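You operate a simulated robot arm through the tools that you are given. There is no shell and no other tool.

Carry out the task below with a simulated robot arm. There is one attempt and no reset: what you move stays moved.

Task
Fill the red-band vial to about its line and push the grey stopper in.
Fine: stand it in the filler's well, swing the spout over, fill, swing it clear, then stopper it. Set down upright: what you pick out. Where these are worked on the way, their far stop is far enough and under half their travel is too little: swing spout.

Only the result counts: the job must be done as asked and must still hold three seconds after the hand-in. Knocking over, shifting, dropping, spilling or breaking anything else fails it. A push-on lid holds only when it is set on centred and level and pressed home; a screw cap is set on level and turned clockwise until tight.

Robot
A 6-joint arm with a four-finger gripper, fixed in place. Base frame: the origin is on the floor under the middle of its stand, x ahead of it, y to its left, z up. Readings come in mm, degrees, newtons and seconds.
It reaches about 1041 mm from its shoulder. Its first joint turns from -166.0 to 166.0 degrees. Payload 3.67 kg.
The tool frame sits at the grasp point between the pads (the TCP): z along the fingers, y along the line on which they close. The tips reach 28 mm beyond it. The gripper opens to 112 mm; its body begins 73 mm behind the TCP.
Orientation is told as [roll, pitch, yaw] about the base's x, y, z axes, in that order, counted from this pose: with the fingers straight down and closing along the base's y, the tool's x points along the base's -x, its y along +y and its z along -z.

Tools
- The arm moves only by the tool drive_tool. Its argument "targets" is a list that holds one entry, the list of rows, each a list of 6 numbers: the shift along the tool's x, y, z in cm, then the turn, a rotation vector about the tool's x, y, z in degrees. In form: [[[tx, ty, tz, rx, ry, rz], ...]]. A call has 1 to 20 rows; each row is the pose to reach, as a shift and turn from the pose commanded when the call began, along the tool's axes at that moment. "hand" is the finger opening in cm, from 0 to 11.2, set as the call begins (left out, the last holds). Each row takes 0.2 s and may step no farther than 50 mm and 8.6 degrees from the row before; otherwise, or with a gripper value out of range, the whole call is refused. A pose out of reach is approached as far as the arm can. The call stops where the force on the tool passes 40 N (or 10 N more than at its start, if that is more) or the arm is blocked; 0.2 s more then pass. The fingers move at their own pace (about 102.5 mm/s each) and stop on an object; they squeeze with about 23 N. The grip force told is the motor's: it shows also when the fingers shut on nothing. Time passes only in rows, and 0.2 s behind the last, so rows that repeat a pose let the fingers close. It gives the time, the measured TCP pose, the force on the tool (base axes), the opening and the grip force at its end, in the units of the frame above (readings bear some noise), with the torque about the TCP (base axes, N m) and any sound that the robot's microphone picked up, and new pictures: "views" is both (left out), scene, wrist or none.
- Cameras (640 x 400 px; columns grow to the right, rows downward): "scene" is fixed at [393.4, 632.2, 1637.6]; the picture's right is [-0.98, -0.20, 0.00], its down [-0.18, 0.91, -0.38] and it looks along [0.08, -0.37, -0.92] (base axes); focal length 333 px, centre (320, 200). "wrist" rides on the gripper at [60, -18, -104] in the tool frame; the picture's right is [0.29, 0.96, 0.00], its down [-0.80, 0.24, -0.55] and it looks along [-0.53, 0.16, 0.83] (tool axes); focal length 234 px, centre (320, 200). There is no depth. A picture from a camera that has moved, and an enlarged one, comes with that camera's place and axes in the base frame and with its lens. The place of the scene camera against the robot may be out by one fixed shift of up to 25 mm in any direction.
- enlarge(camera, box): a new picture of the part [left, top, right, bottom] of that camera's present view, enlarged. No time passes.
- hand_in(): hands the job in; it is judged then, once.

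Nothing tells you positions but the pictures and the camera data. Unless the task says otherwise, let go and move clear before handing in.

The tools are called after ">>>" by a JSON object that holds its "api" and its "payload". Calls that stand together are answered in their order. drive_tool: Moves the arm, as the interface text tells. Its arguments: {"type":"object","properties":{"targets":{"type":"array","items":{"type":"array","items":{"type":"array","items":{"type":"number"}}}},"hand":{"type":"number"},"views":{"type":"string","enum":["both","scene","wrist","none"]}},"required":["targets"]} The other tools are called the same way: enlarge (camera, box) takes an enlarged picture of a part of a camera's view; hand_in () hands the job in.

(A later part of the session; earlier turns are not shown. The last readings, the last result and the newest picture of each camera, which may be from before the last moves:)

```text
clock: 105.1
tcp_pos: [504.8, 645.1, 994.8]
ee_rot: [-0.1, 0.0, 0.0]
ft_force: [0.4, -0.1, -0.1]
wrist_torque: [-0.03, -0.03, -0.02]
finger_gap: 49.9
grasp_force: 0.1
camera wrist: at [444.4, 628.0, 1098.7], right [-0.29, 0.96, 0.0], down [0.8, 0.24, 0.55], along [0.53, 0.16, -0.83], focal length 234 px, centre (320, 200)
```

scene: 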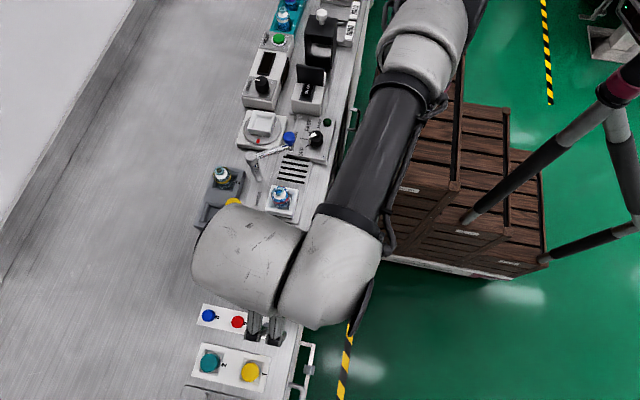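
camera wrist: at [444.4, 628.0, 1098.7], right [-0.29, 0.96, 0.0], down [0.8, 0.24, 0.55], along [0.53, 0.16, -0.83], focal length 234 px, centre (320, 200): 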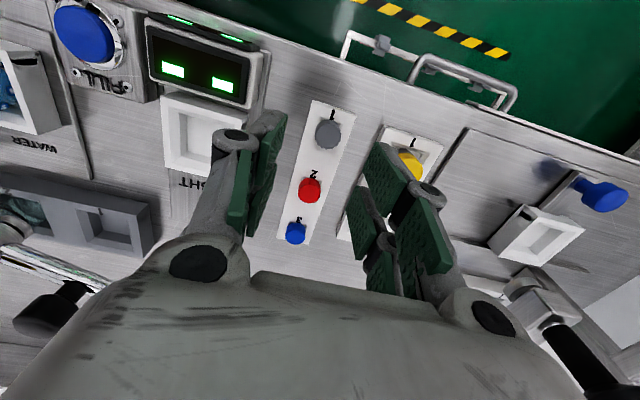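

>>> {"api": "drive_tool", "payload": {"targets": [[[-0.46, 1.05, 1.5, 0, 0, 0], [-0.46, 1.05, 4, 0, 0, 0], [-0.46, 1.05, 5.5, 0, 0, 0], [-0.46, 1.05, 5.5, 0, 0, 0]]]}}

>>> {"api": "enlarge", "payload": {"camera": "wrist", "box": [250, 60, 410, 200]}}

```text
clock: 106.1
tcp_pos: [508.1, 656.7, 941.4]
ee_rot: [-0.1, 0.0, -0.1]
ft_force: [-0.2, 0.8, -0.5]
wrist_torque: [0.0, 0.0, 0.02]
finger_gap: 49.8
grasp_force: 0.1
camera wrist: at [447.5, 639.2, 1045.2], right [-0.29, 0.96, 0.0], down [0.8, 0.24, 0.55], along [0.53, 0.16, -0.83], focal length 234 px, centre (320, 200)
```

scene: 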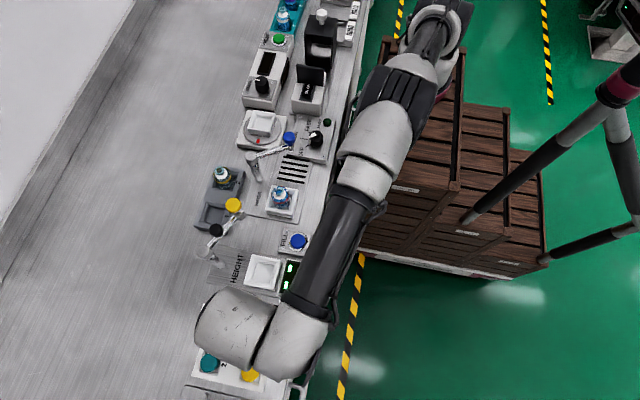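
wrist: 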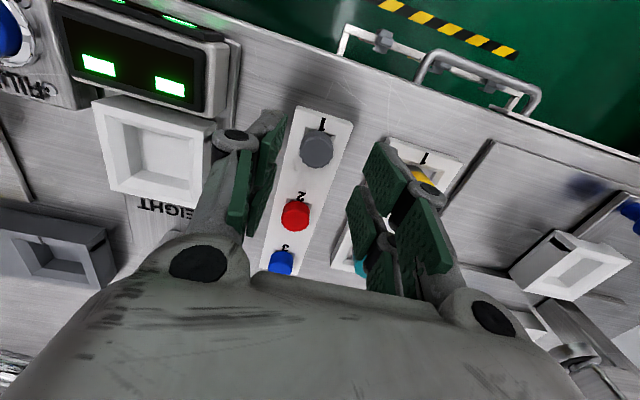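

```text
2.86 times, centred on (330, 130) of wrist
camera zoom: at [447.5, 639.2, 1045.2], right [-0.29, 0.96, 0.0], down [0.8, 0.24, 0.55], along [0.53, 0.16, -0.83], focal length 669 px, centre (291, 400)
```

zoom: 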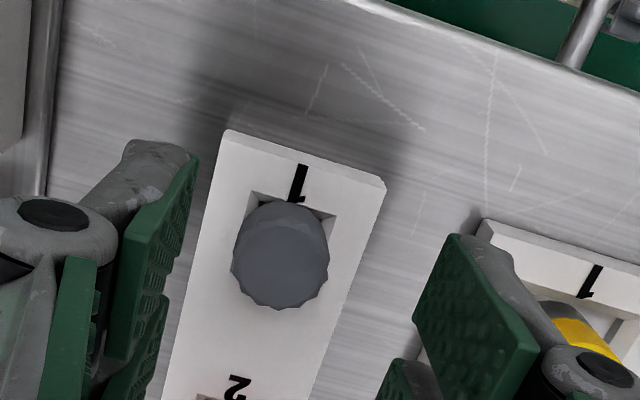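

Stopper offset from the TCP is about (−2, −2) mm in tool axes. I'll correct that and descend toward gripping height.

>>> {"api": "drive_tool", "payload": {"targets": [[[-0.2, -0.17, 1, 0, 0, 0], [-0.2, -0.17, 2, 0, 0, 0], [-0.2, -0.17, 2.9, 0, 0, 0], [-0.2, -0.17, 2.9, 0, 0, 0]]], "views": "wrist"}}

>>> {"api": "enlarge", "payload": {"camera": "wrist", "box": [250, 60, 410, 200]}}

```text
clock: 107.1
tcp_pos: [509.3, 655.0, 913.0]
ee_rot: [-0.1, 0.0, 0.0]
ft_force: [0.0, -0.4, 0.4]
wrist_torque: [0.0, -0.01, -0.01]
finger_gap: 50.0
grasp_force: 0.1
camera wrist: at [449.7, 637.8, 1016.4], right [-0.29, 0.96, 0.0], down [0.8, 0.24, 0.55], along [0.53, 0.16, -0.83], focal length 234 px, centre (320, 200)
```

wrist: 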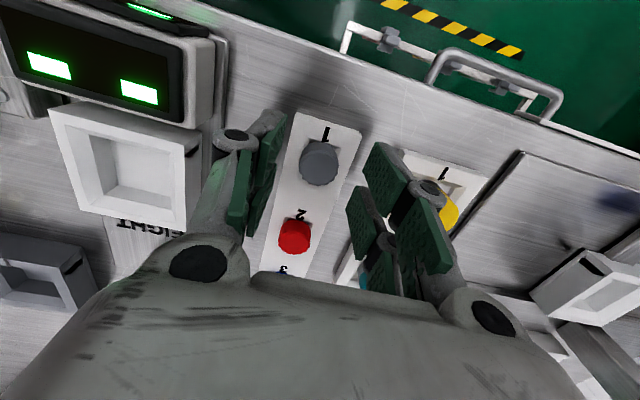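

```text
2.86 times, centred on (330, 130) of wrist
camera zoom: at [449.7, 637.8, 1016.4], right [-0.29, 0.96, 0.0], down [0.8, 0.24, 0.55], along [0.53, 0.16, -0.83], focal length 669 px, centre (291, 400)
```

zoom: 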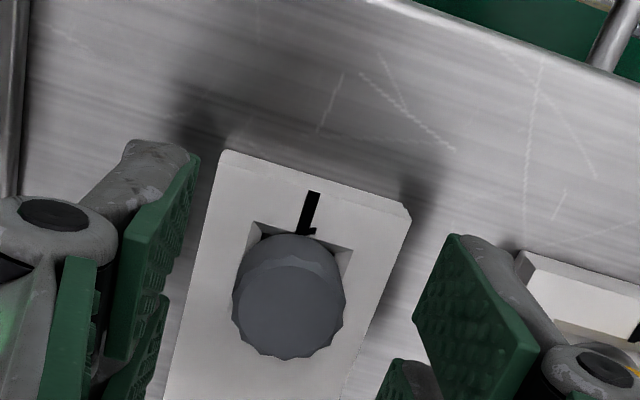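

>>> {"api": "drive_tool", "payload": {"targets": [[[-0.05, 0, 0.4, 0, 0, 0], [-0.05, 0, 0.7, 0, 0, 0], [-0.05, 0, 0.7, 0, 0, 0]]], "views": "none"}}

```text
clock: 107.9
tcp_pos: [510.7, 655.6, 905.6]
ee_rot: [-0.1, 0.0, -0.1]
ft_force: [0.2, -0.6, 0.7]
wrist_torque: [-0.03, 0.0, -0.01]
finger_gap: 49.9
grasp_force: 0.0
```

>>> {"api": "drive_tool", "payload": {"targets": [[[0, 0, 0, 0, 0, 0], [0, 0, 0, 0, 0, 0], [0, 0, 0, 0, 0, 0]]], "hand": 3.3, "views": "wrist"}}

>>> {"api": "enlarge", "payload": {"camera": "wrist", "box": [250, 80, 410, 220]}}

```text
clock: 108.7
tcp_pos: [510.6, 655.6, 906.3]
ee_rot: [-0.1, 0.0, 0.0]
ft_force: [0.1, 0.3, 0.1]
wrist_torque: [0.0, 0.01, 0.01]
finger_gap: 32.6
grasp_force: 0.1
camera wrist: at [450.6, 637.6, 1010.2], right [-0.29, 0.96, 0.0], down [0.8, 0.24, 0.55], along [0.53, 0.16, -0.83], focal length 234 px, centre (320, 200)
```

wrist: 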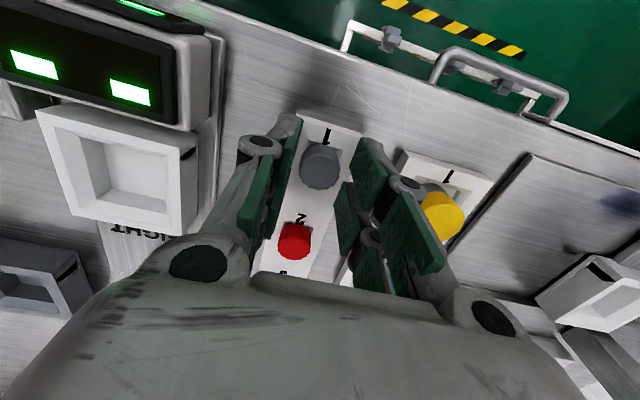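

```text
2.86 times, centred on (330, 150) of wrist
camera zoom: at [450.6, 637.6, 1010.2], right [-0.29, 0.96, 0.0], down [0.8, 0.24, 0.55], along [0.53, 0.16, -0.83], focal length 669 px, centre (291, 343)
```

zoom: 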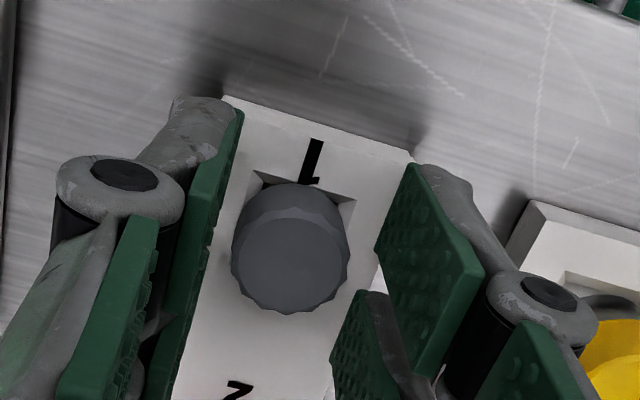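

>>> {"api": "drive_tool", "payload": {"targets": [[[0, 0, 0.1, 0, 0, 0], [0, 0, 0.2, 0, 0, 0], [0, 0, 0.3, 0, 0, 0]]], "views": "none"}}

```text
clock: 109.5
tcp_pos: [510.2, 656.8, 902.5]
ee_rot: [0.0, -0.1, 0.0]
ft_force: [-0.7, 0.1, 0.4]
wrist_torque: [0.01, -0.02, 0.02]
finger_gap: 33.0
grasp_force: 0.0
```

>>> {"api": "drive_tool", "payload": {"targets": [[[0, 0, 0.1, 0, 0, 0], [0, 0, 0.2, 0, 0, 0], [0, 0, 0.3, 0, 0, 0]]], "views": "wrist"}}

>>> {"api": "enlarge", "payload": {"camera": "wrist", "box": [250, 80, 410, 220]}}

```text
clock: 110.3
tcp_pos: [512.5, 655.6, 900.5]
ee_rot: [0.1, -0.1, -0.1]
ft_force: [-0.8, 0.2, 3.0]
wrist_torque: [0.06, 0.04, 0.0]
finger_gap: 32.9
grasp_force: 0.0
camera wrist: at [450.8, 638.2, 1004.1], right [-0.29, 0.96, 0.0], down [0.8, 0.24, 0.55], along [0.53, 0.16, -0.83], focal length 234 px, centre (320, 200)
```

wrist: 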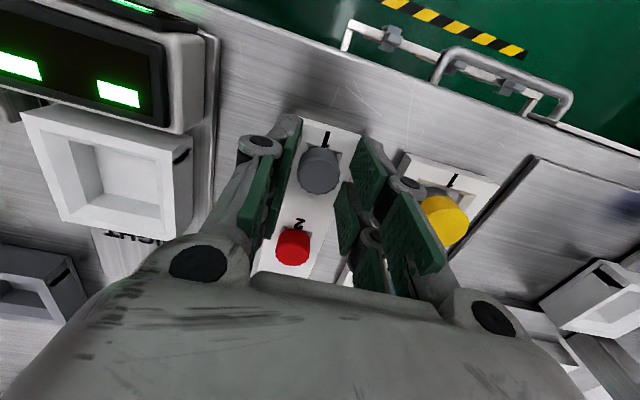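

```text
2.86 times, centred on (330, 150) of wrist
camera zoom: at [450.8, 638.2, 1004.1], right [-0.29, 0.96, 0.0], down [0.8, 0.24, 0.55], along [0.53, 0.16, -0.83], focal length 669 px, centre (291, 343)
```

zoom: 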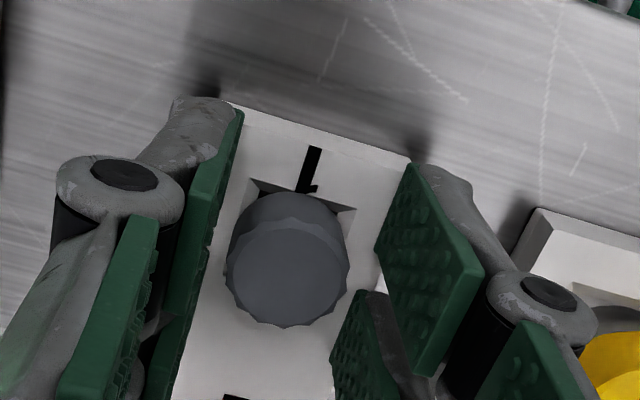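

The tips just touched the tray top (Fz 3 N). I'll raise 2 mm and close on the stopper.

>>> {"api": "drive_tool", "payload": {"targets": [[[0, 0, -0.2, 0, 0, 0], [0, 0, -0.2, 0, 0, 0]]], "views": "none"}}

>>> {"api": "drive_tool", "payload": {"targets": [[[0, 0, 0, 0, 0, 0], [0, 0, 0, 0, 0, 0], [0, 0, 0, 0, 0, 0], [0, 0, 0, 0, 0, 0]]], "hand": 1.5, "views": "wrist"}}

>>> {"api": "enlarge", "payload": {"camera": "wrist", "box": [250, 80, 410, 220]}}

```text
clock: 110.9
tcp_pos: [510.7, 655.2, 901.8]
ee_rot: [-0.1, 0.0, 0.0]
ft_force: [0.2, -0.7, -0.6]
wrist_torque: [0.01, -0.02, 0.03]
finger_gap: 33.1
grasp_force: 0.1
```

```text
clock: 111.9
tcp_pos: [509.9, 654.8, 901.6]
ee_rot: [-0.1, 0.0, 0.0]
ft_force: [-0.3, 0.9, -0.1]
wrist_torque: [0.02, 0.01, 0.02]
finger_gap: 19.5
grasp_force: 23.1
camera wrist: at [450.1, 637.4, 1006.0], right [-0.29, 0.96, 0.0], down [0.8, 0.24, 0.55], along [0.53, 0.16, -0.83], focal length 234 px, centre (320, 200)
```

wrist: 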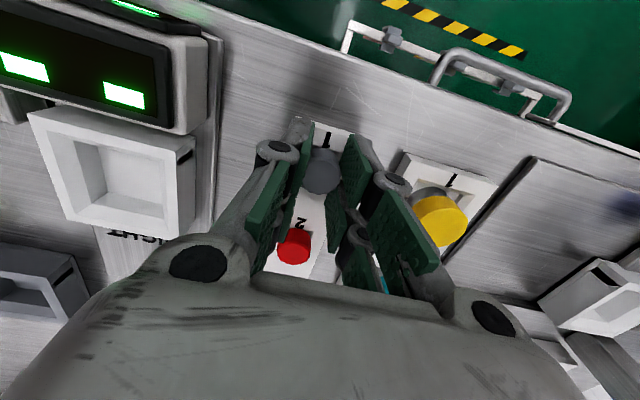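

```text
2.86 times, centred on (330, 150) of wrist
camera zoom: at [450.1, 637.4, 1006.0], right [-0.29, 0.96, 0.0], down [0.8, 0.24, 0.55], along [0.53, 0.16, -0.83], focal length 669 px, centre (291, 343)
```

zoom: 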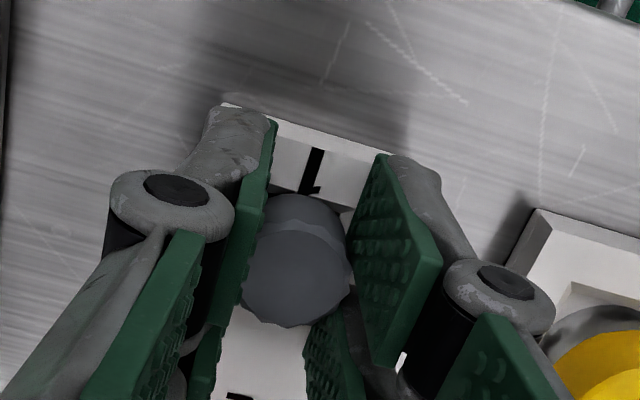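

The stopper is gripped and self-centred between the four finger pads (gap 19.5 mm). I'll lift it straight up.

>>> {"api": "drive_tool", "payload": {"targets": [[[0, 0, -0.4, 0, 0, 0], [0, 0, -1.2, 0, 0, 0], [0, 0, -3, 0, 0, 0], [0, 0, -6, 0, 0, 0], [0, 0, -10, 0, 0, 0], [0, 0, -14, 0, 0, 0], [0, 0, -14, 0, 0, 0]]]}}

>>> {"api": "enlarge", "payload": {"camera": "wrist", "box": [260, 90, 400, 220]}}

>>> {"api": "enlarge", "payload": {"camera": "scene", "box": [190, 260, 330, 400]}}

```text
clock: 113.5
tcp_pos: [508.6, 651.7, 1039.6]
ee_rot: [-0.1, 0.0, 0.0]
ft_force: [0.0, 0.5, -0.3]
wrist_torque: [-0.05, 0.02, -0.01]
finger_gap: 20.1
grasp_force: 22.8
out of reach, approached as far as the arm can: row 6, 7
camera wrist: at [448.9, 633.3, 1143.1], right [-0.29, 0.96, 0.0], down [0.8, 0.24, 0.55], along [0.53, 0.16, -0.83], focal length 234 px, centre (320, 200)
```

scene: 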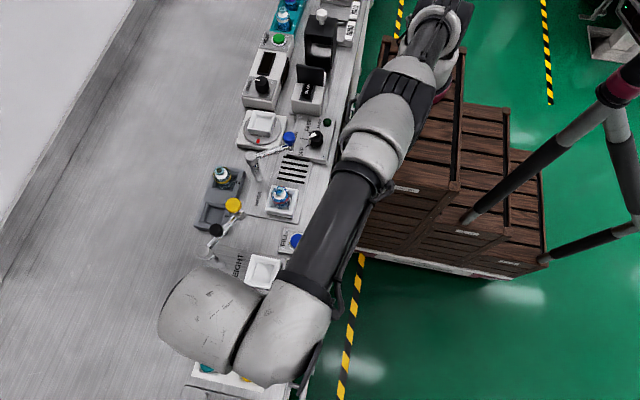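
wrist: 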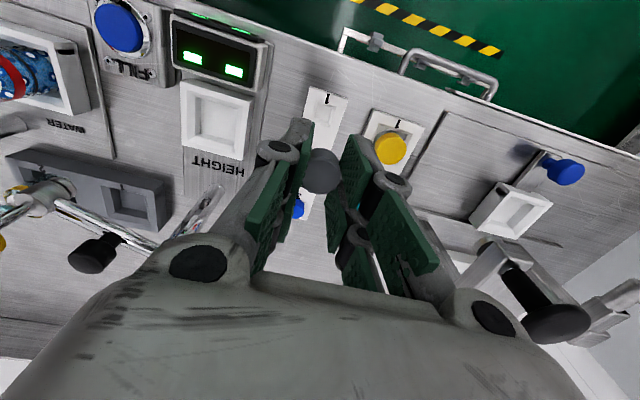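

```text
3.08 times, centred on (330, 155) of wrist
camera zoom: at [448.9, 633.3, 1143.1], right [-0.29, 0.96, 0.0], down [0.8, 0.24, 0.55], along [0.53, 0.16, -0.83], focal length 720 px, centre (289, 338)
```

zoom: 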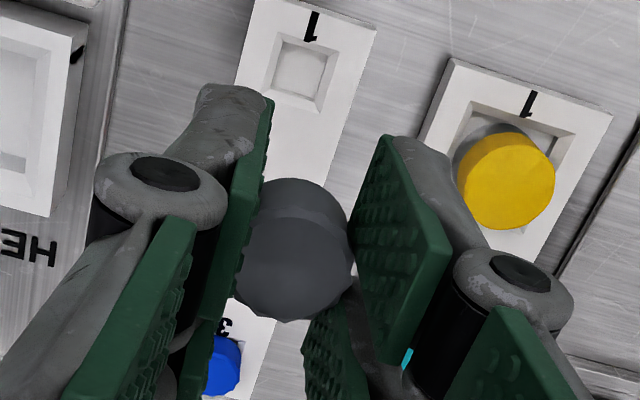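

```text
2.86 times, centred on (260, 330) of scene
camera zoom: at [393.4, 632.2, 1637.6], right [-0.98, -0.2, 0.0], down [-0.18, 0.91, -0.38], along [0.08, -0.37, -0.92], focal length 952 px, centre (491, -171)
```

zoom: 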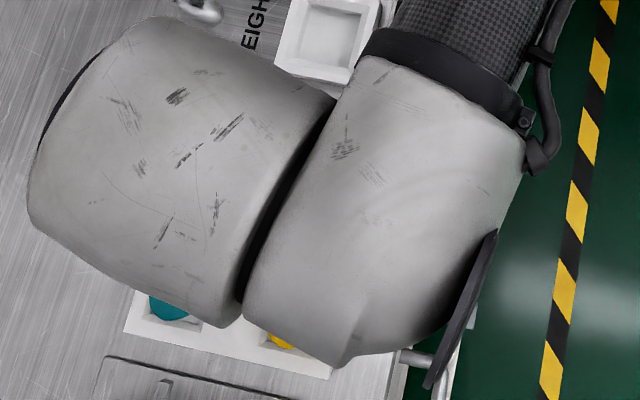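

The stopper is lifted and held level, sitting 19 mm below the TCP. I'll carry it along the robot side, clear of the yellow-knobbed arm, to above the vial.

>>> {"api": "drive_tool", "payload": {"targets": [[[0.6, -4.5, 0, 0, 0, 0], [1.0, -9, 0, 0, 0, 0], [1.2, -13.5, 0, 0, 0, 0], [1.2, -18, 0, 0, 0, 0], [0.8, -22.3, 0, 0, 0, 0], [-1.7, -25.8, 0, 0, 0, 0], [-4.2, -28.2, 0, 0, 0, 0], [-4.2, -28.2, 0, 0, 0, 0]]]}}

>>> {"api": "enlarge", "payload": {"camera": "wrist", "box": [250, 60, 410, 220]}}

>>> {"api": "enlarge", "payload": {"camera": "scene", "box": [220, 130, 320, 230]}}

```text
clock: 115.3
tcp_pos: [548.9, 366.9, 1043.1]
ee_rot: [0.0, 0.0, 0.0]
ft_force: [-0.7, 0.9, 0.1]
wrist_torque: [-0.02, 0.04, -0.03]
finger_gap: 19.9
grasp_force: 22.9
camera wrist: at [489.5, 350.0, 1147.9], right [-0.29, 0.96, 0.0], down [0.8, 0.24, 0.55], along [0.53, 0.16, -0.83], focal length 234 px, centre (320, 200)
```

scene: 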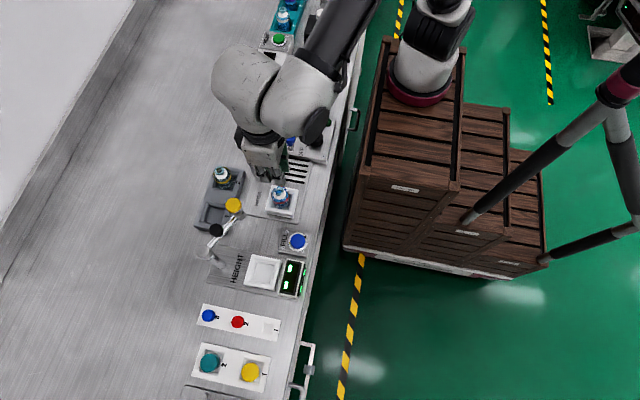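
wrist: 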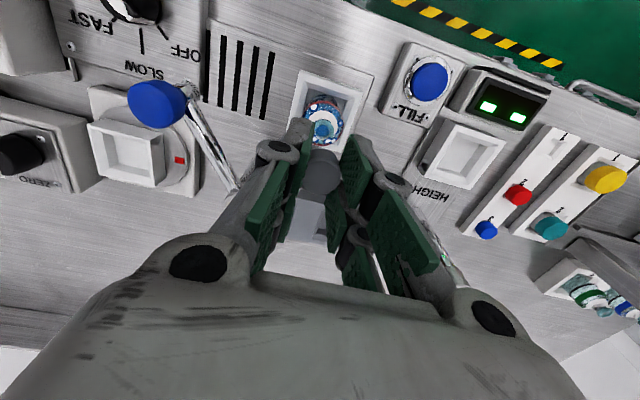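

```text
2.50 times, centred on (330, 140) of wrist
camera zoom: at [489.5, 350.0, 1147.9], right [-0.29, 0.96, 0.0], down [0.8, 0.24, 0.55], along [0.53, 0.16, -0.83], focal length 585 px, centre (295, 350)
```

zoom: 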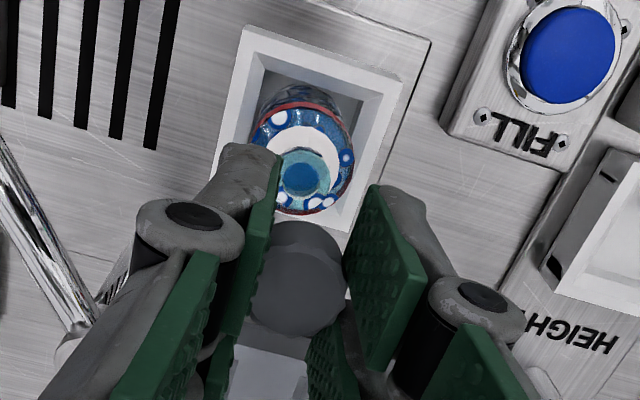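

```text
4.00 times, centred on (270, 180) of scene
camera zoom: at [393.4, 632.2, 1637.6], right [-0.98, -0.2, 0.0], down [-0.18, 0.91, -0.38], along [0.08, -0.37, -0.92], focal length 1332 px, centre (520, 280)
```

zoom: 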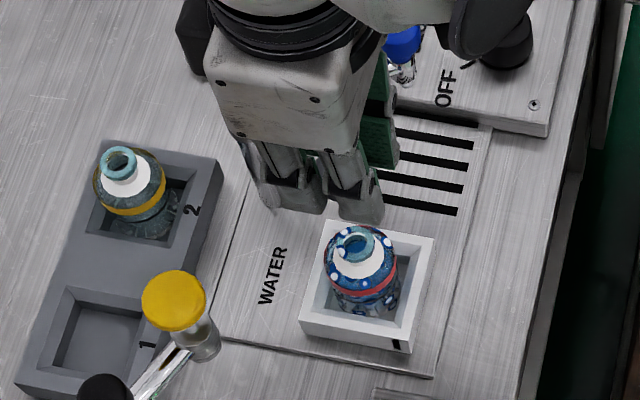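

The mouth is about +3 mm in y from the stopper axis. I'll correct that and come lower to re-measure.

>>> {"api": "drive_tool", "payload": {"targets": [[[-0.1, 0.3, 1.5, 0, 0, 0], [-0.1, 0.3, 3.5, 0, 0, 0], [-0.1, 0.3, 4.5, 0, 0, 0], [-0.1, 0.3, 4.5, 0, 0, 0]]]}}

>>> {"api": "enlarge", "payload": {"camera": "wrist", "box": [270, 80, 390, 200]}}

>>> {"api": "enlarge", "payload": {"camera": "scene", "box": [250, 150, 310, 220]}}

```text
clock: 116.3
tcp_pos: [551.8, 372.6, 998.0]
ee_rot: [-0.2, -0.1, 0.0]
ft_force: [0.2, 0.2, -0.3]
wrist_torque: [-0.01, 0.03, -0.05]
finger_gap: 19.5
grasp_force: 23.2
camera wrist: at [491.3, 355.1, 1101.1], right [-0.29, 0.96, 0.0], down [0.8, 0.24, 0.55], along [0.53, 0.16, -0.83], focal length 234 px, centre (320, 200)
```

scene: 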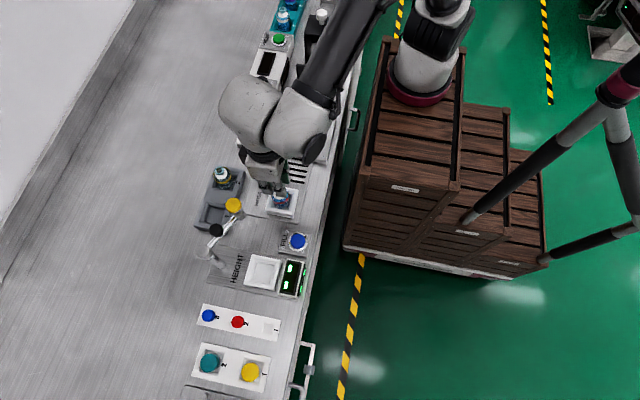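
wrist: 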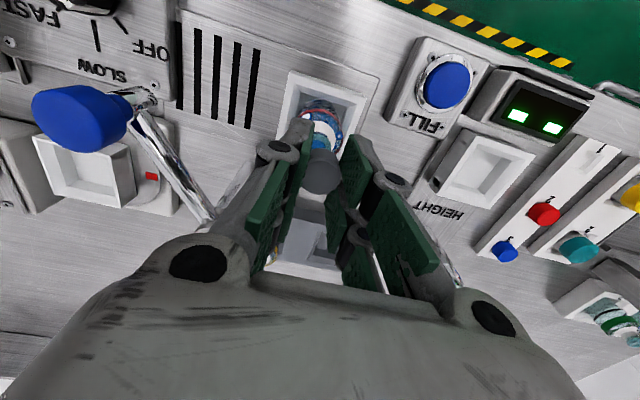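

```text
3.33 times, centred on (330, 140) of wrist
camera zoom: at [491.3, 355.1, 1101.1], right [-0.29, 0.96, 0.0], down [0.8, 0.24, 0.55], along [0.53, 0.16, -0.83], focal length 781 px, centre (287, 400)
```

zoom: 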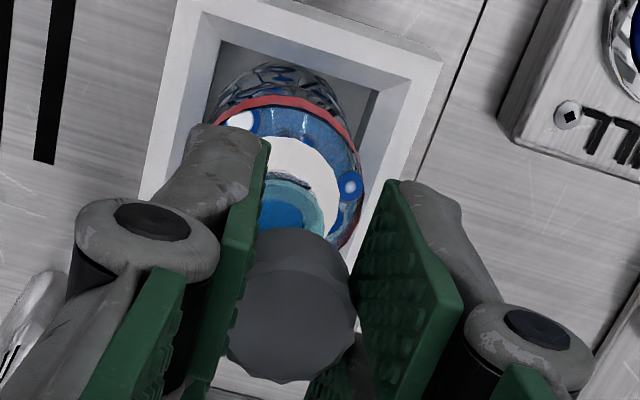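

```text
5.71 times, centred on (280, 185) of scene
camera zoom: at [393.4, 632.2, 1637.6], right [-0.98, -0.2, 0.0], down [-0.18, 0.91, -0.38], along [0.08, -0.37, -0.92], focal length 1903 px, centre (549, 286)
```

zoom: 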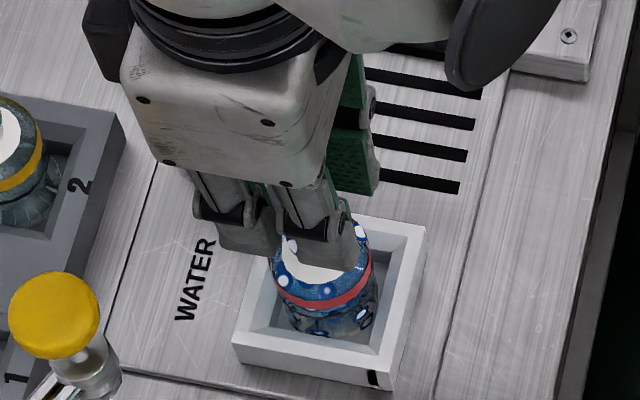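

Now I'm about 2.6 mm too far in +y (camera and readings agree). I'll correct and re-check.

>>> {"api": "drive_tool", "payload": {"targets": [[[0.02, -0.15, 0, 0, 0, 0], [0.03, -0.25, 0, 0, 0, 0], [0.03, -0.25, 0, 0, 0, 0], [0.03, -0.25, 0, 0, 0, 0]]], "views": "wrist"}}

>>> {"api": "enlarge", "payload": {"camera": "wrist", "box": [280, 90, 370, 180]}}

```text
clock: 117.3
tcp_pos: [550.9, 370.1, 996.8]
ee_rot: [-0.1, 0.0, -0.1]
ft_force: [0.6, 0.6, 0.1]
wrist_torque: [-0.01, 0.02, -0.02]
finger_gap: 19.9
grasp_force: 22.7
camera wrist: at [491.7, 352.7, 1100.5], right [-0.29, 0.96, 0.0], down [0.8, 0.24, 0.55], along [0.53, 0.16, -0.83], focal length 234 px, centre (320, 200)
```

wrist: 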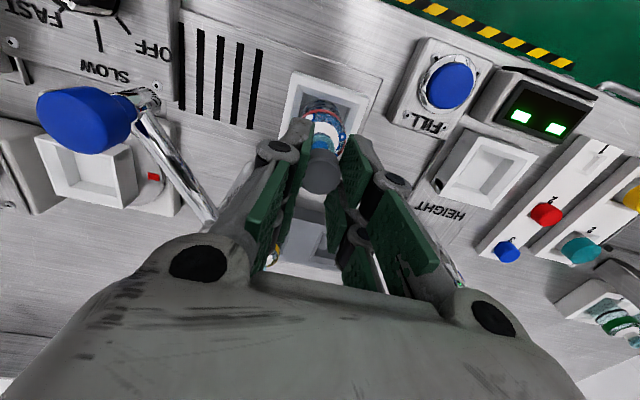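

```text
4.44 times, centred on (325, 135) of wrist
camera zoom: at [491.7, 352.7, 1100.5], right [-0.29, 0.96, 0.0], down [0.8, 0.24, 0.55], along [0.53, 0.16, -0.83], focal length 1041 px, centre (298, 489)
```

zoom: 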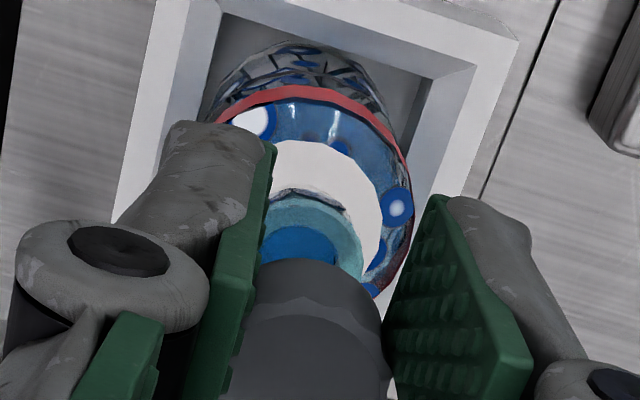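

The vial and the stopper axis are aligned to within about half a millimetre. I'll lower gradually, watching force.

>>> {"api": "drive_tool", "payload": {"targets": [[[0, 0, 0.5, 0, 0, 0], [0, 0, 1.0, 0, 0, 0], [0, 0, 1.2, 0, 0, 0], [0, 0, 1.2, 0, 0, 0]]], "views": "wrist"}}

>>> {"api": "enlarge", "payload": {"camera": "wrist", "box": [280, 90, 370, 180]}}

>>> {"api": "enlarge", "payload": {"camera": "scene", "box": [250, 160, 310, 220]}}

```text
clock: 118.3
tcp_pos: [552.8, 369.1, 984.4]
ee_rot: [0.0, 0.1, -0.1]
ft_force: [0.3, -0.9, 0.2]
wrist_torque: [0.0, -0.03, 0.01]
finger_gap: 19.9
grasp_force: 23.4
camera wrist: at [492.0, 352.4, 1087.7], right [-0.29, 0.96, 0.0], down [0.8, 0.24, 0.55], along [0.53, 0.16, -0.83], focal length 234 px, centre (320, 200)
```

wrist: 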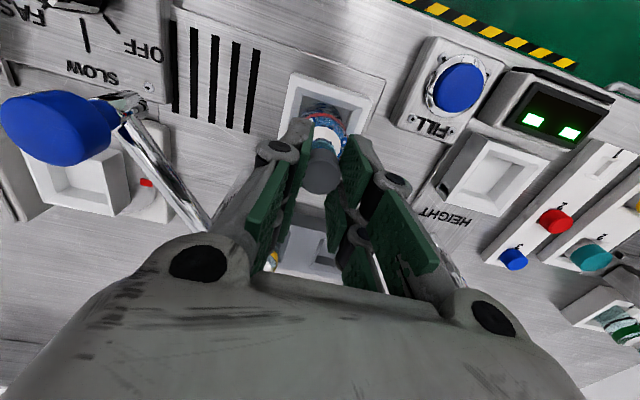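

```text
4.44 times, centred on (325, 135) of wrist
camera zoom: at [492.0, 352.4, 1087.7], right [-0.29, 0.96, 0.0], down [0.8, 0.24, 0.55], along [0.53, 0.16, -0.83], focal length 1041 px, centre (298, 489)
```

zoom: 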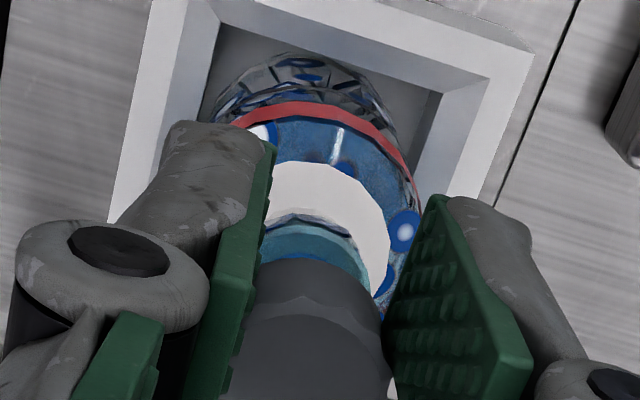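

```text
6.67 times, centred on (280, 190) of scene
camera zoom: at [393.4, 632.2, 1637.6], right [-0.98, -0.2, 0.0], down [-0.18, 0.91, -0.38], along [0.08, -0.37, -0.92], focal length 2220 px, centre (587, 267)
```

zoom: 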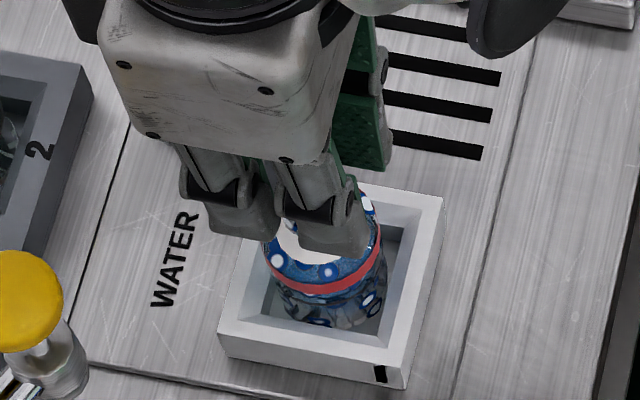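

I'll apply a small +0.8 mm tool-x tweak and then lower in 2 mm steps, watching for contact.

>>> {"api": "drive_tool", "payload": {"targets": [[[0.08, 0, 0.2, 0, 0, 0], [0.08, 0, 0.4, 0, 0, 0], [0.08, 0, 0.5, 0, 0, 0]]], "views": "none"}}

```text
clock: 119.1
tcp_pos: [550.9, 369.7, 978.5]
ee_rot: [-0.1, 0.0, 0.0]
ft_force: [-0.5, 0.4, 0.1]
wrist_torque: [-0.03, 0.02, 0.02]
finger_gap: 19.9
grasp_force: 22.9
```

>>> {"api": "drive_tool", "payload": {"targets": [[[0, 0, 0.1, 0, 0, 0], [0, 0, 0.2, 0, 0, 0], [0, 0, 0.3, 0, 0, 0]]], "views": "none"}}

```text
clock: 119.9
tcp_pos: [550.2, 370.9, 977.3]
ee_rot: [0.0, 0.0, 0.0]
ft_force: [-0.2, -0.8, 7.8]
wrist_torque: [0.02, -0.04, -0.03]
finger_gap: 19.9
grasp_force: 22.8
```

Contact at the mouth (Fz 7.8 N, little side force). I'll press on in 1 mm steps.

>>> {"api": "drive_tool", "payload": {"targets": [[[0, 0, 0.1, 0, 0, 0], [0, 0, 0.1, 0, 0, 0]]], "views": "wrist"}}

>>> {"api": "enlarge", "payload": {"camera": "wrist", "box": [280, 90, 370, 180]}}

```text
clock: 120.5
tcp_pos: [550.0, 368.8, 974.4]
ee_rot: [-0.1, -0.1, 0.1]
ft_force: [0.0, 0.3, -0.7]
wrist_torque: [0.0, -0.02, 0.0]
finger_gap: 19.8
grasp_force: 22.7
camera wrist: at [490.8, 352.5, 1078.4], right [-0.29, 0.96, 0.0], down [0.8, 0.24, 0.55], along [0.53, 0.16, -0.83], focal length 234 px, centre (320, 200)
```

wrist: 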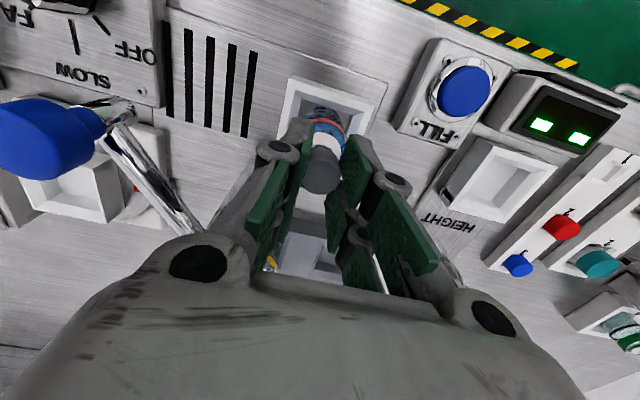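

```text
4.44 times, centred on (325, 135) of wrist
camera zoom: at [490.8, 352.5, 1078.4], right [-0.29, 0.96, 0.0], down [0.8, 0.24, 0.55], along [0.53, 0.16, -0.83], focal length 1041 px, centre (298, 489)
```

zoom: 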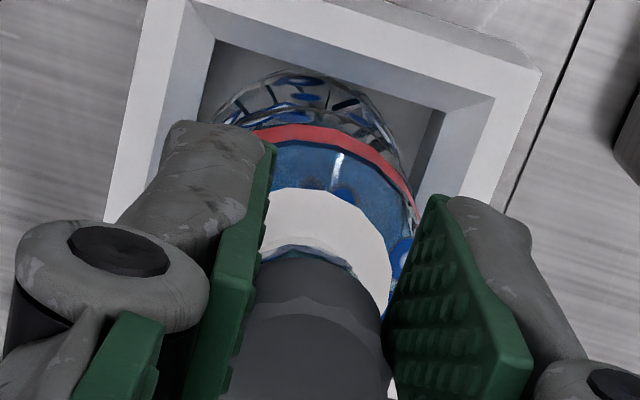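

It dropped into the mouth and the force went back to zero. I'll keep pushing down in small steps.

>>> {"api": "drive_tool", "payload": {"targets": [[[0, 0, 0.1, 0, 0, 0], [0, 0, 0.2, 0, 0, 0], [0, 0, 0.3, 0, 0, 0]]], "views": "none"}}

```text
clock: 121.3
tcp_pos: [550.4, 371.3, 973.8]
ee_rot: [0.0, 0.0, 0.0]
ft_force: [-1.3, -2.5, 7.9]
wrist_torque: [-0.14, 0.08, 0.0]
finger_gap: 19.5
grasp_force: 23.0
```

>>> {"api": "drive_tool", "payload": {"targets": [[[0, 0, 0.1, 0, 0, 0], [0, 0, 0.2, 0, 0, 0], [0, 0, 0.2, 0, 0, 0]]], "views": "wrist"}}

>>> {"api": "enlarge", "payload": {"camera": "wrist", "box": [280, 90, 370, 180]}}

>>> {"api": "enlarge", "payload": {"camera": "scene", "box": [250, 160, 310, 220]}}

```text
clock: 122.1
tcp_pos: [551.3, 370.5, 972.1]
ee_rot: [0.1, -0.2, -0.1]
ft_force: [-1.4, -1.8, 39.2]
wrist_torque: [-0.07, 0.08, 0.06]
finger_gap: 20.2
grasp_force: 22.9
camera wrist: at [491.3, 352.6, 1075.4], right [-0.29, 0.96, 0.0], down [0.8, 0.24, 0.56], along [0.53, 0.16, -0.83], focal length 234 px, centre (320, 200)
```

wrist: 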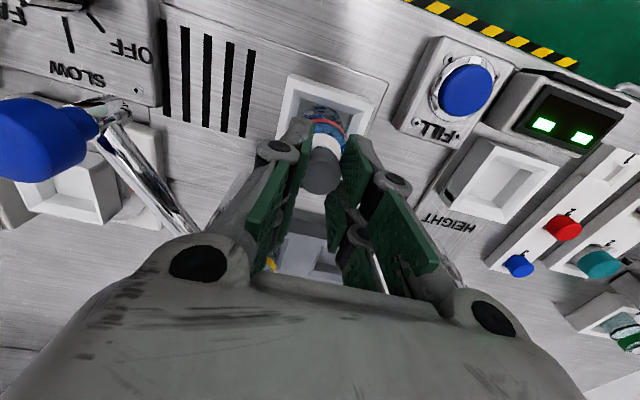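

```text
4.44 times, centred on (325, 135) of wrist
camera zoom: at [491.3, 352.6, 1075.4], right [-0.29, 0.96, 0.0], down [0.8, 0.24, 0.56], along [0.53, 0.16, -0.83], focal length 1041 px, centre (298, 489)
```

zoom: 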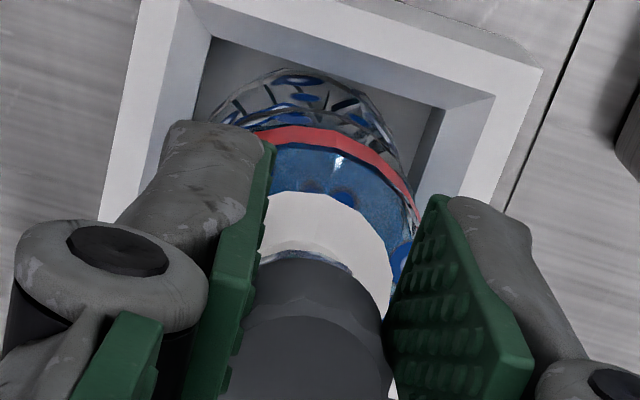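

```text
6.67 times, centred on (280, 190) of scene
camera zoom: at [393.4, 632.2, 1637.6], right [-0.98, -0.2, 0.0], down [-0.18, 0.91, -0.38], along [0.08, -0.37, -0.92], focal length 2220 px, centre (587, 267)
```

zoom: 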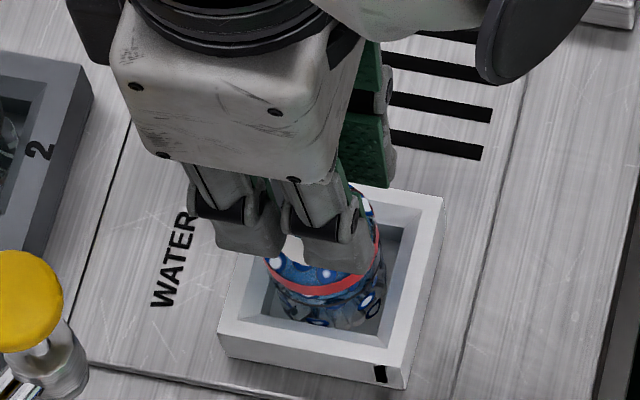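

Force jumped to 39 N with almost no side load and the gripper level, so the stopper appears seated on the rim. One more small push to confirm it's home.

>>> {"api": "drive_tool", "payload": {"targets": [[[0, 0, 0.05, 0, 0, 0], [0, 0, 0.1, 0, 0, 0], [0, 0, 0.1, 0, 0, 0]]], "views": "none"}}

```text
clock: 122.9
tcp_pos: [551.4, 368.9, 969.7]
ee_rot: [0.0, -0.2, 0.0]
ft_force: [-0.2, 1.4, 38.5]
wrist_torque: [0.1, -0.03, 0.01]
finger_gap: 19.7
grasp_force: 22.1
```

>>> {"api": "drive_tool", "payload": {"targets": [[[0, 0, 0, 0, 0, 0]]], "views": "wrist"}}

>>> {"api": "enlarge", "payload": {"camera": "wrist", "box": [280, 100, 370, 210]}}

```text
clock: 123.3
tcp_pos: [550.3, 368.8, 970.3]
ee_rot: [-0.1, -0.1, 0.0]
ft_force: [0.0, 1.7, 36.6]
wrist_torque: [0.1, -0.05, 0.01]
finger_gap: 19.7
grasp_force: 23.1
camera wrist: at [491.3, 352.0, 1073.4], right [-0.29, 0.96, 0.0], down [0.8, 0.24, 0.56], along [0.53, 0.16, -0.83], focal length 234 px, centre (320, 200)
```

wrist: 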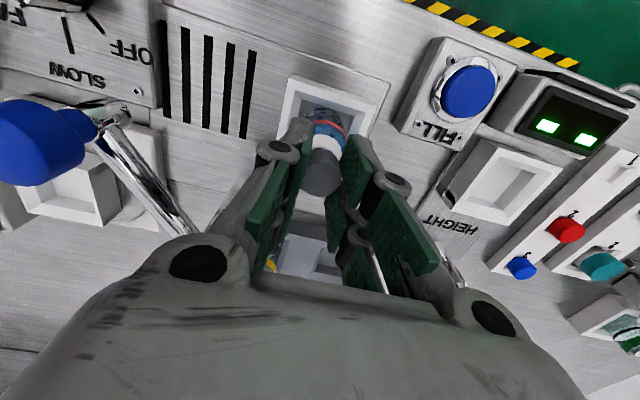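

```text
3.64 times, centred on (325, 155) of wrist
camera zoom: at [491.3, 352.0, 1073.4], right [-0.29, 0.96, 0.0], down [0.8, 0.24, 0.56], along [0.53, 0.16, -0.83], focal length 852 px, centre (302, 364)
```

zoom: 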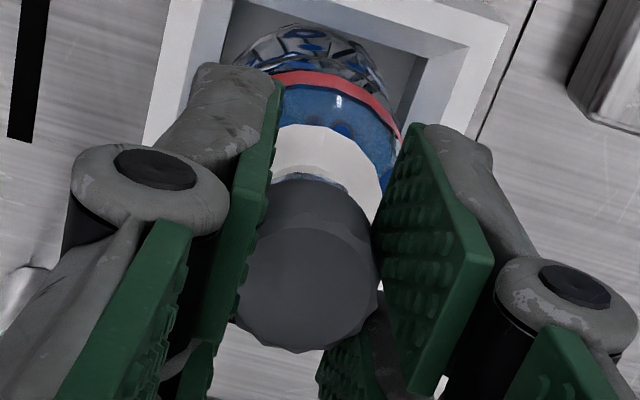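

The stopper started slipping upward in my grip at about 38 N, so it's hard against its seat. I'll open the fingers right here without pulling up.

>>> {"api": "drive_tool", "payload": {"targets": [[[0, 0, 0, 0, 0, 0], [0, 0, 0, 0, 0, 0], [0, 0, 0, 0, 0, 0]]], "hand": 4.5, "views": "wrist"}}

>>> {"api": "enlarge", "payload": {"camera": "wrist", "box": [270, 90, 380, 210]}}

```text
clock: 124.1
tcp_pos: [551.5, 369.7, 968.0]
ee_rot: [-0.2, 0.1, 0.0]
ft_force: [-0.3, 0.6, 0.3]
wrist_torque: [-0.02, -0.02, -0.03]
finger_gap: 45.2
grasp_force: 0.1
camera wrist: at [491.8, 352.2, 1072.5], right [-0.29, 0.96, 0.0], down [0.8, 0.24, 0.55], along [0.53, 0.16, -0.83], focal length 234 px, centre (320, 200)
```

wrist: 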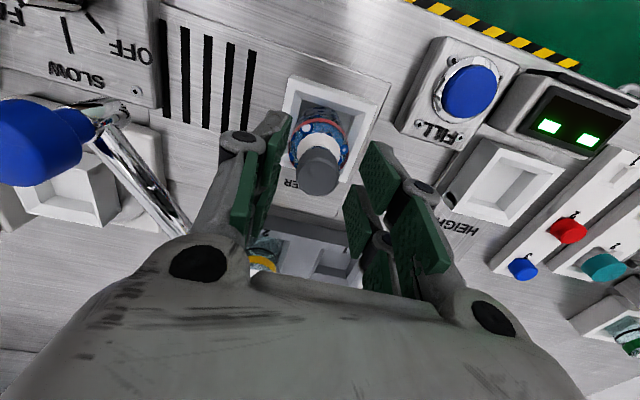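

```text
3.33 times, centred on (325, 150) of wrist
camera zoom: at [491.8, 352.2, 1072.5], right [-0.29, 0.96, 0.0], down [0.8, 0.24, 0.55], along [0.53, 0.16, -0.83], focal length 781 px, centre (303, 367)
```

zoom: 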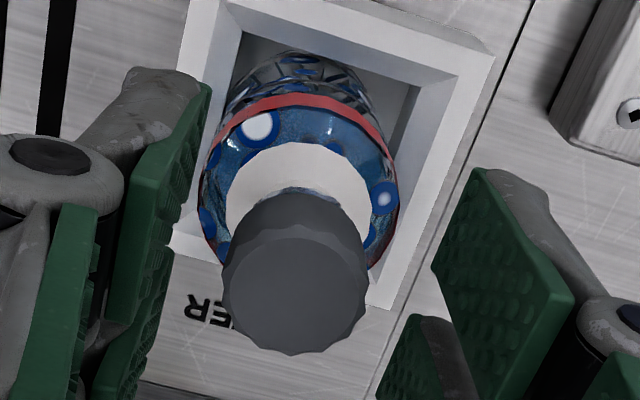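

The stopper stands centred on the vial. I'll rise clear and go to the side-view position to check whether it's fully home and level.

>>> {"api": "drive_tool", "payload": {"targets": [[[0, 0, -0.5, 0, 0, 0], [0, 0, -2, 0, 0, 0], [0, 0, -5, 0, 0, 0], [0, 0, -8, 0, 0, 0], [3.5, 2.5, -8, 0, 0, 0], [7, 5, -8, 0, 0, 0], [10.5, 7.5, -6, 0, 0, 0], [12.6, 9.2, -3, 0, 0, 0], [12.6, 9.2, 1.2, 0, 0, 0], [12.6, 9.2, 1.2, 0, -8, 0], [12.6, 9.2, 1.2, 0, -16, 0], [12.6, 9.2, 1.2, 0, -24, 0], [12.6, 9.2, 1.2, 0, -32, 0], [12.6, 9.2, 1.2, 0, -36, 0], [12.6, 9.2, 1.2, 0, -36, 0]]], "hand": 4.5}}

>>> {"api": "enlarge", "payload": {"camera": "wrist", "box": [160, 120, 270, 250]}}

>>> {"api": "enlarge", "payload": {"camera": "scene", "box": [240, 150, 320, 230]}}

```text
clock: 127.3
tcp_pos: [426.1, 462.5, 956.5]
ee_rot: [-0.1, -36.1, 0.2]
ft_force: [0.2, -0.8, 0.5]
wrist_torque: [0.0, 0.02, 0.01]
finger_gap: 45.0
grasp_force: 0.1
camera wrist: at [316.3, 444.4, 1005.2], right [-0.23, 0.96, -0.17], down [0.32, 0.24, 0.92], along [0.92, 0.16, -0.36], focal length 234 px, centre (320, 200)
```

scene: 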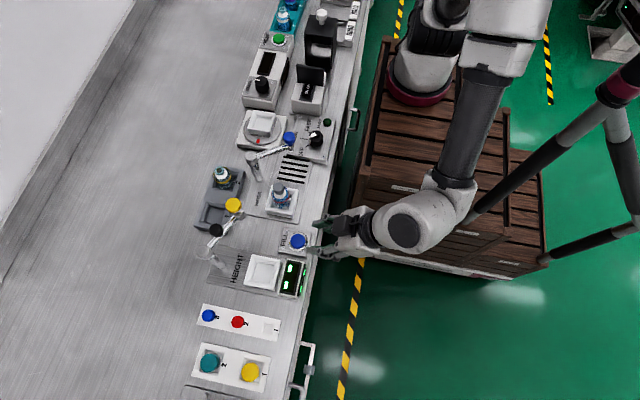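
wrist: 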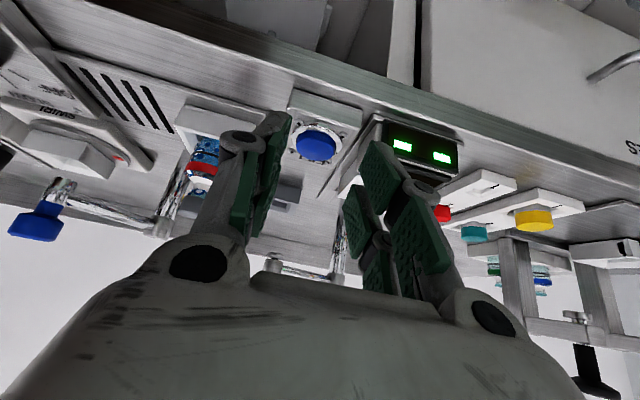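

```text
3.08 times, centred on (215, 185) of wrist
camera zoom: at [316.3, 444.4, 1005.2], right [-0.23, 0.96, -0.17], down [0.32, 0.24, 0.92], along [0.92, 0.16, -0.36], focal length 720 px, centre (643, 246)
```

zoom: 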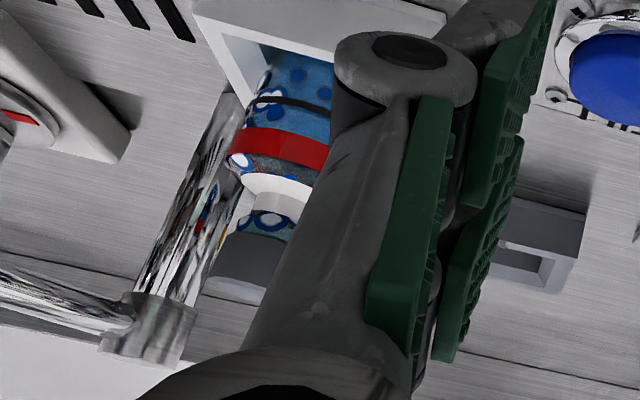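

```text
5.00 times, centred on (280, 190) of scene
camera zoom: at [393.4, 632.2, 1637.6], right [-0.98, -0.2, 0.0], down [-0.18, 0.91, -0.38], along [0.08, -0.37, -0.92], focal length 1665 px, centre (520, 250)
```

zoom: 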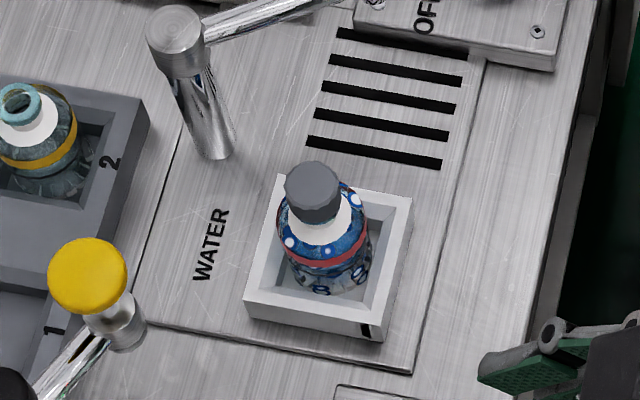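

>>> {"api": "drive_tool", "payload": {"targets": [[[0, 0, 0, 0, 0, 0], [0, 0, 0, 0, 0, 0], [0, 0, 0, 0, 0, 0]]], "hand": 0, "views": "wrist"}}

>>> {"api": "enlarge", "payload": {"camera": "wrist", "box": [170, 130, 250, 230]}}

>>> {"api": "enlarge", "payload": {"camera": "wrist", "box": [180, 170, 230, 215]}}

```text
clock: 128.1
tcp_pos: [426.9, 461.2, 955.8]
ee_rot: [-0.1, -36.0, 0.1]
ft_force: [-0.1, 1.3, 0.1]
wrist_torque: [0.02, 0.01, 0.03]
finger_gap: 0.0
grasp_force: 23.4
camera wrist: at [316.4, 444.4, 1005.3], right [-0.23, 0.96, -0.17], down [0.32, 0.24, 0.92], along [0.92, 0.16, -0.36], focal length 234 px, centre (320, 200)
```

wrist: 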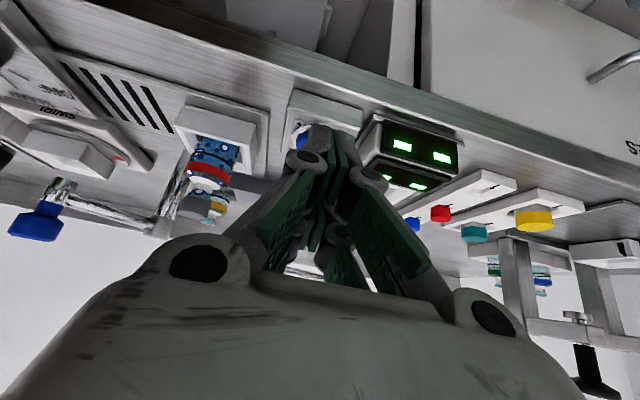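

```text
4.00 times, centred on (210, 180) of wrist
camera zoom: at [316.4, 444.4, 1005.3], right [-0.23, 0.96, -0.17], down [0.32, 0.24, 0.92], along [0.92, 0.16, -0.36], focal length 937 px, centre (760, 280)
```

zoom: 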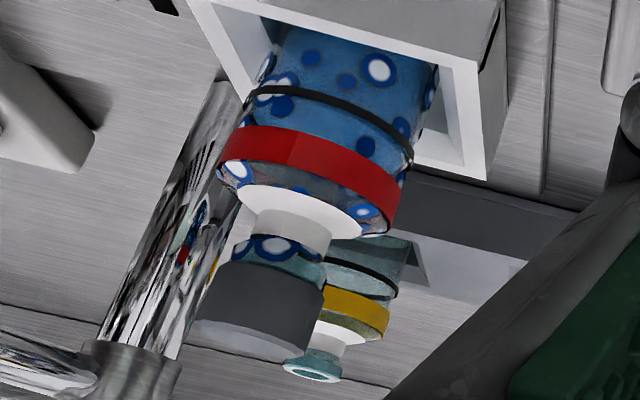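

```text
8.89 times, centred on (205, 192) of wrist
camera zoom: at [316.4, 444.4, 1005.3], right [-0.23, 0.96, -0.17], down [0.32, 0.24, 0.92], along [0.92, 0.16, -0.36], focal length 2082 px, centre (1342, 267)
```

zoom: 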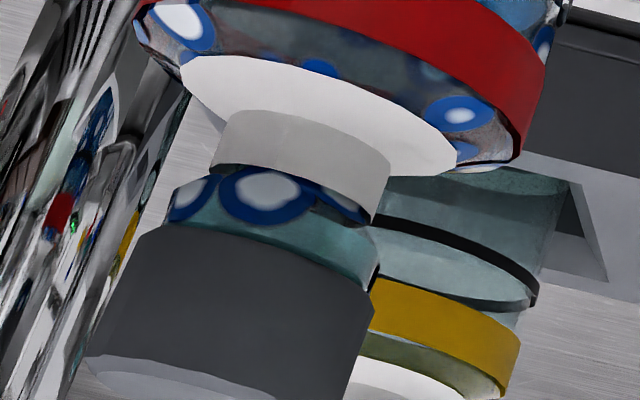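

Side view: the stopper sits flush and level on the vial's rim, and the liquid is at the line. To be sure it's home, I'll press once more on top with the closed fingers. First I'll straighten and go back above it.

>>> {"api": "drive_tool", "payload": {"targets": [[[0, 0, -2, 0, 8, 0], [0, 0, -3, 0, 16, 0], [0, 0, -3, 0, 24, 0], [0, 0, -3, 0, 32, 0], [0, 0, -3, 0, 36, 0], [0, 0, -3, 0, 36, 0]]], "views": "none"}}

```text
clock: 129.5
tcp_pos: [407.7, 460.4, 981.4]
ee_rot: [-0.1, 0.0, 0.0]
ft_force: [-0.2, 0.0, -0.5]
wrist_torque: [0.0, -0.01, 0.01]
finger_gap: 0.0
grasp_force: 23.0
```

>>> {"api": "drive_tool", "payload": {"targets": [[[0, 0, -4, 0, 0, 0], [0, 0, -8, 0, 0, 0], [-4, -2.5, -8, 0, 0, 0], [-8, -5, -8, 0, 0, 0], [-12, -7.6, -8, 0, 0, 0], [-14.3, -9.1, -8, 0, 0, 0], [-14.3, -9.1, -8, 0, 0, 0]]], "views": "wrist"}}

>>> {"api": "enlarge", "payload": {"camera": "wrist", "box": [270, 70, 390, 190]}}

```text
clock: 131.1
tcp_pos: [550.8, 369.5, 1059.8]
ee_rot: [-0.1, 0.0, -0.1]
ft_force: [0.6, -0.5, 0.4]
wrist_torque: [0.01, -0.03, 0.03]
finger_gap: 0.1
grasp_force: 23.5
camera wrist: at [490.6, 352.6, 1163.3], right [-0.29, 0.96, 0.0], down [0.8, 0.24, 0.55], along [0.53, 0.16, -0.83], focal length 234 px, centre (320, 200)
```

wrist: 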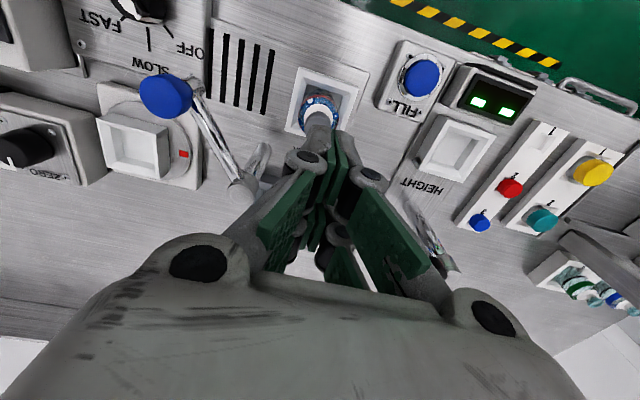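

```text
3.33 times, centred on (330, 130) of wrist
camera zoom: at [490.6, 352.6, 1163.3], right [-0.29, 0.96, 0.0], down [0.8, 0.24, 0.55], along [0.53, 0.16, -0.83], focal length 781 px, centre (287, 433)
```

zoom: 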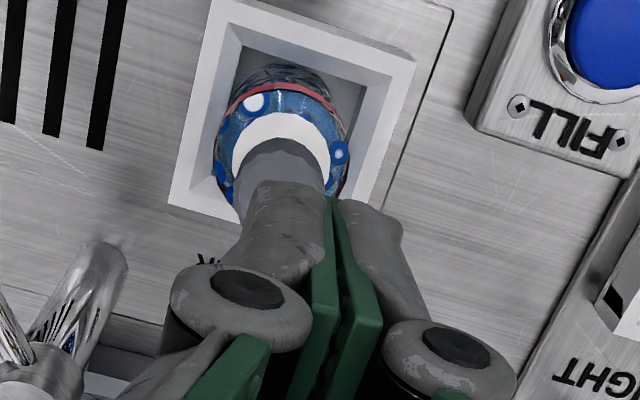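

>>> {"api": "drive_tool", "payload": {"targets": [[[0, 0, 3, 0, 0, 0], [0, 0, 5.5, 0, 0, 0], [0, 0, 6.8, 0, 0, 0], [0, 0, 6.8, 0, 0, 0]]], "views": "none"}}

```text
clock: 132.1
tcp_pos: [550.6, 371.3, 992.1]
ee_rot: [-0.2, 0.0, 0.0]
ft_force: [0.0, 0.9, 0.3]
wrist_torque: [0.01, -0.04, -0.06]
finger_gap: 0.1
grasp_force: 22.8
```

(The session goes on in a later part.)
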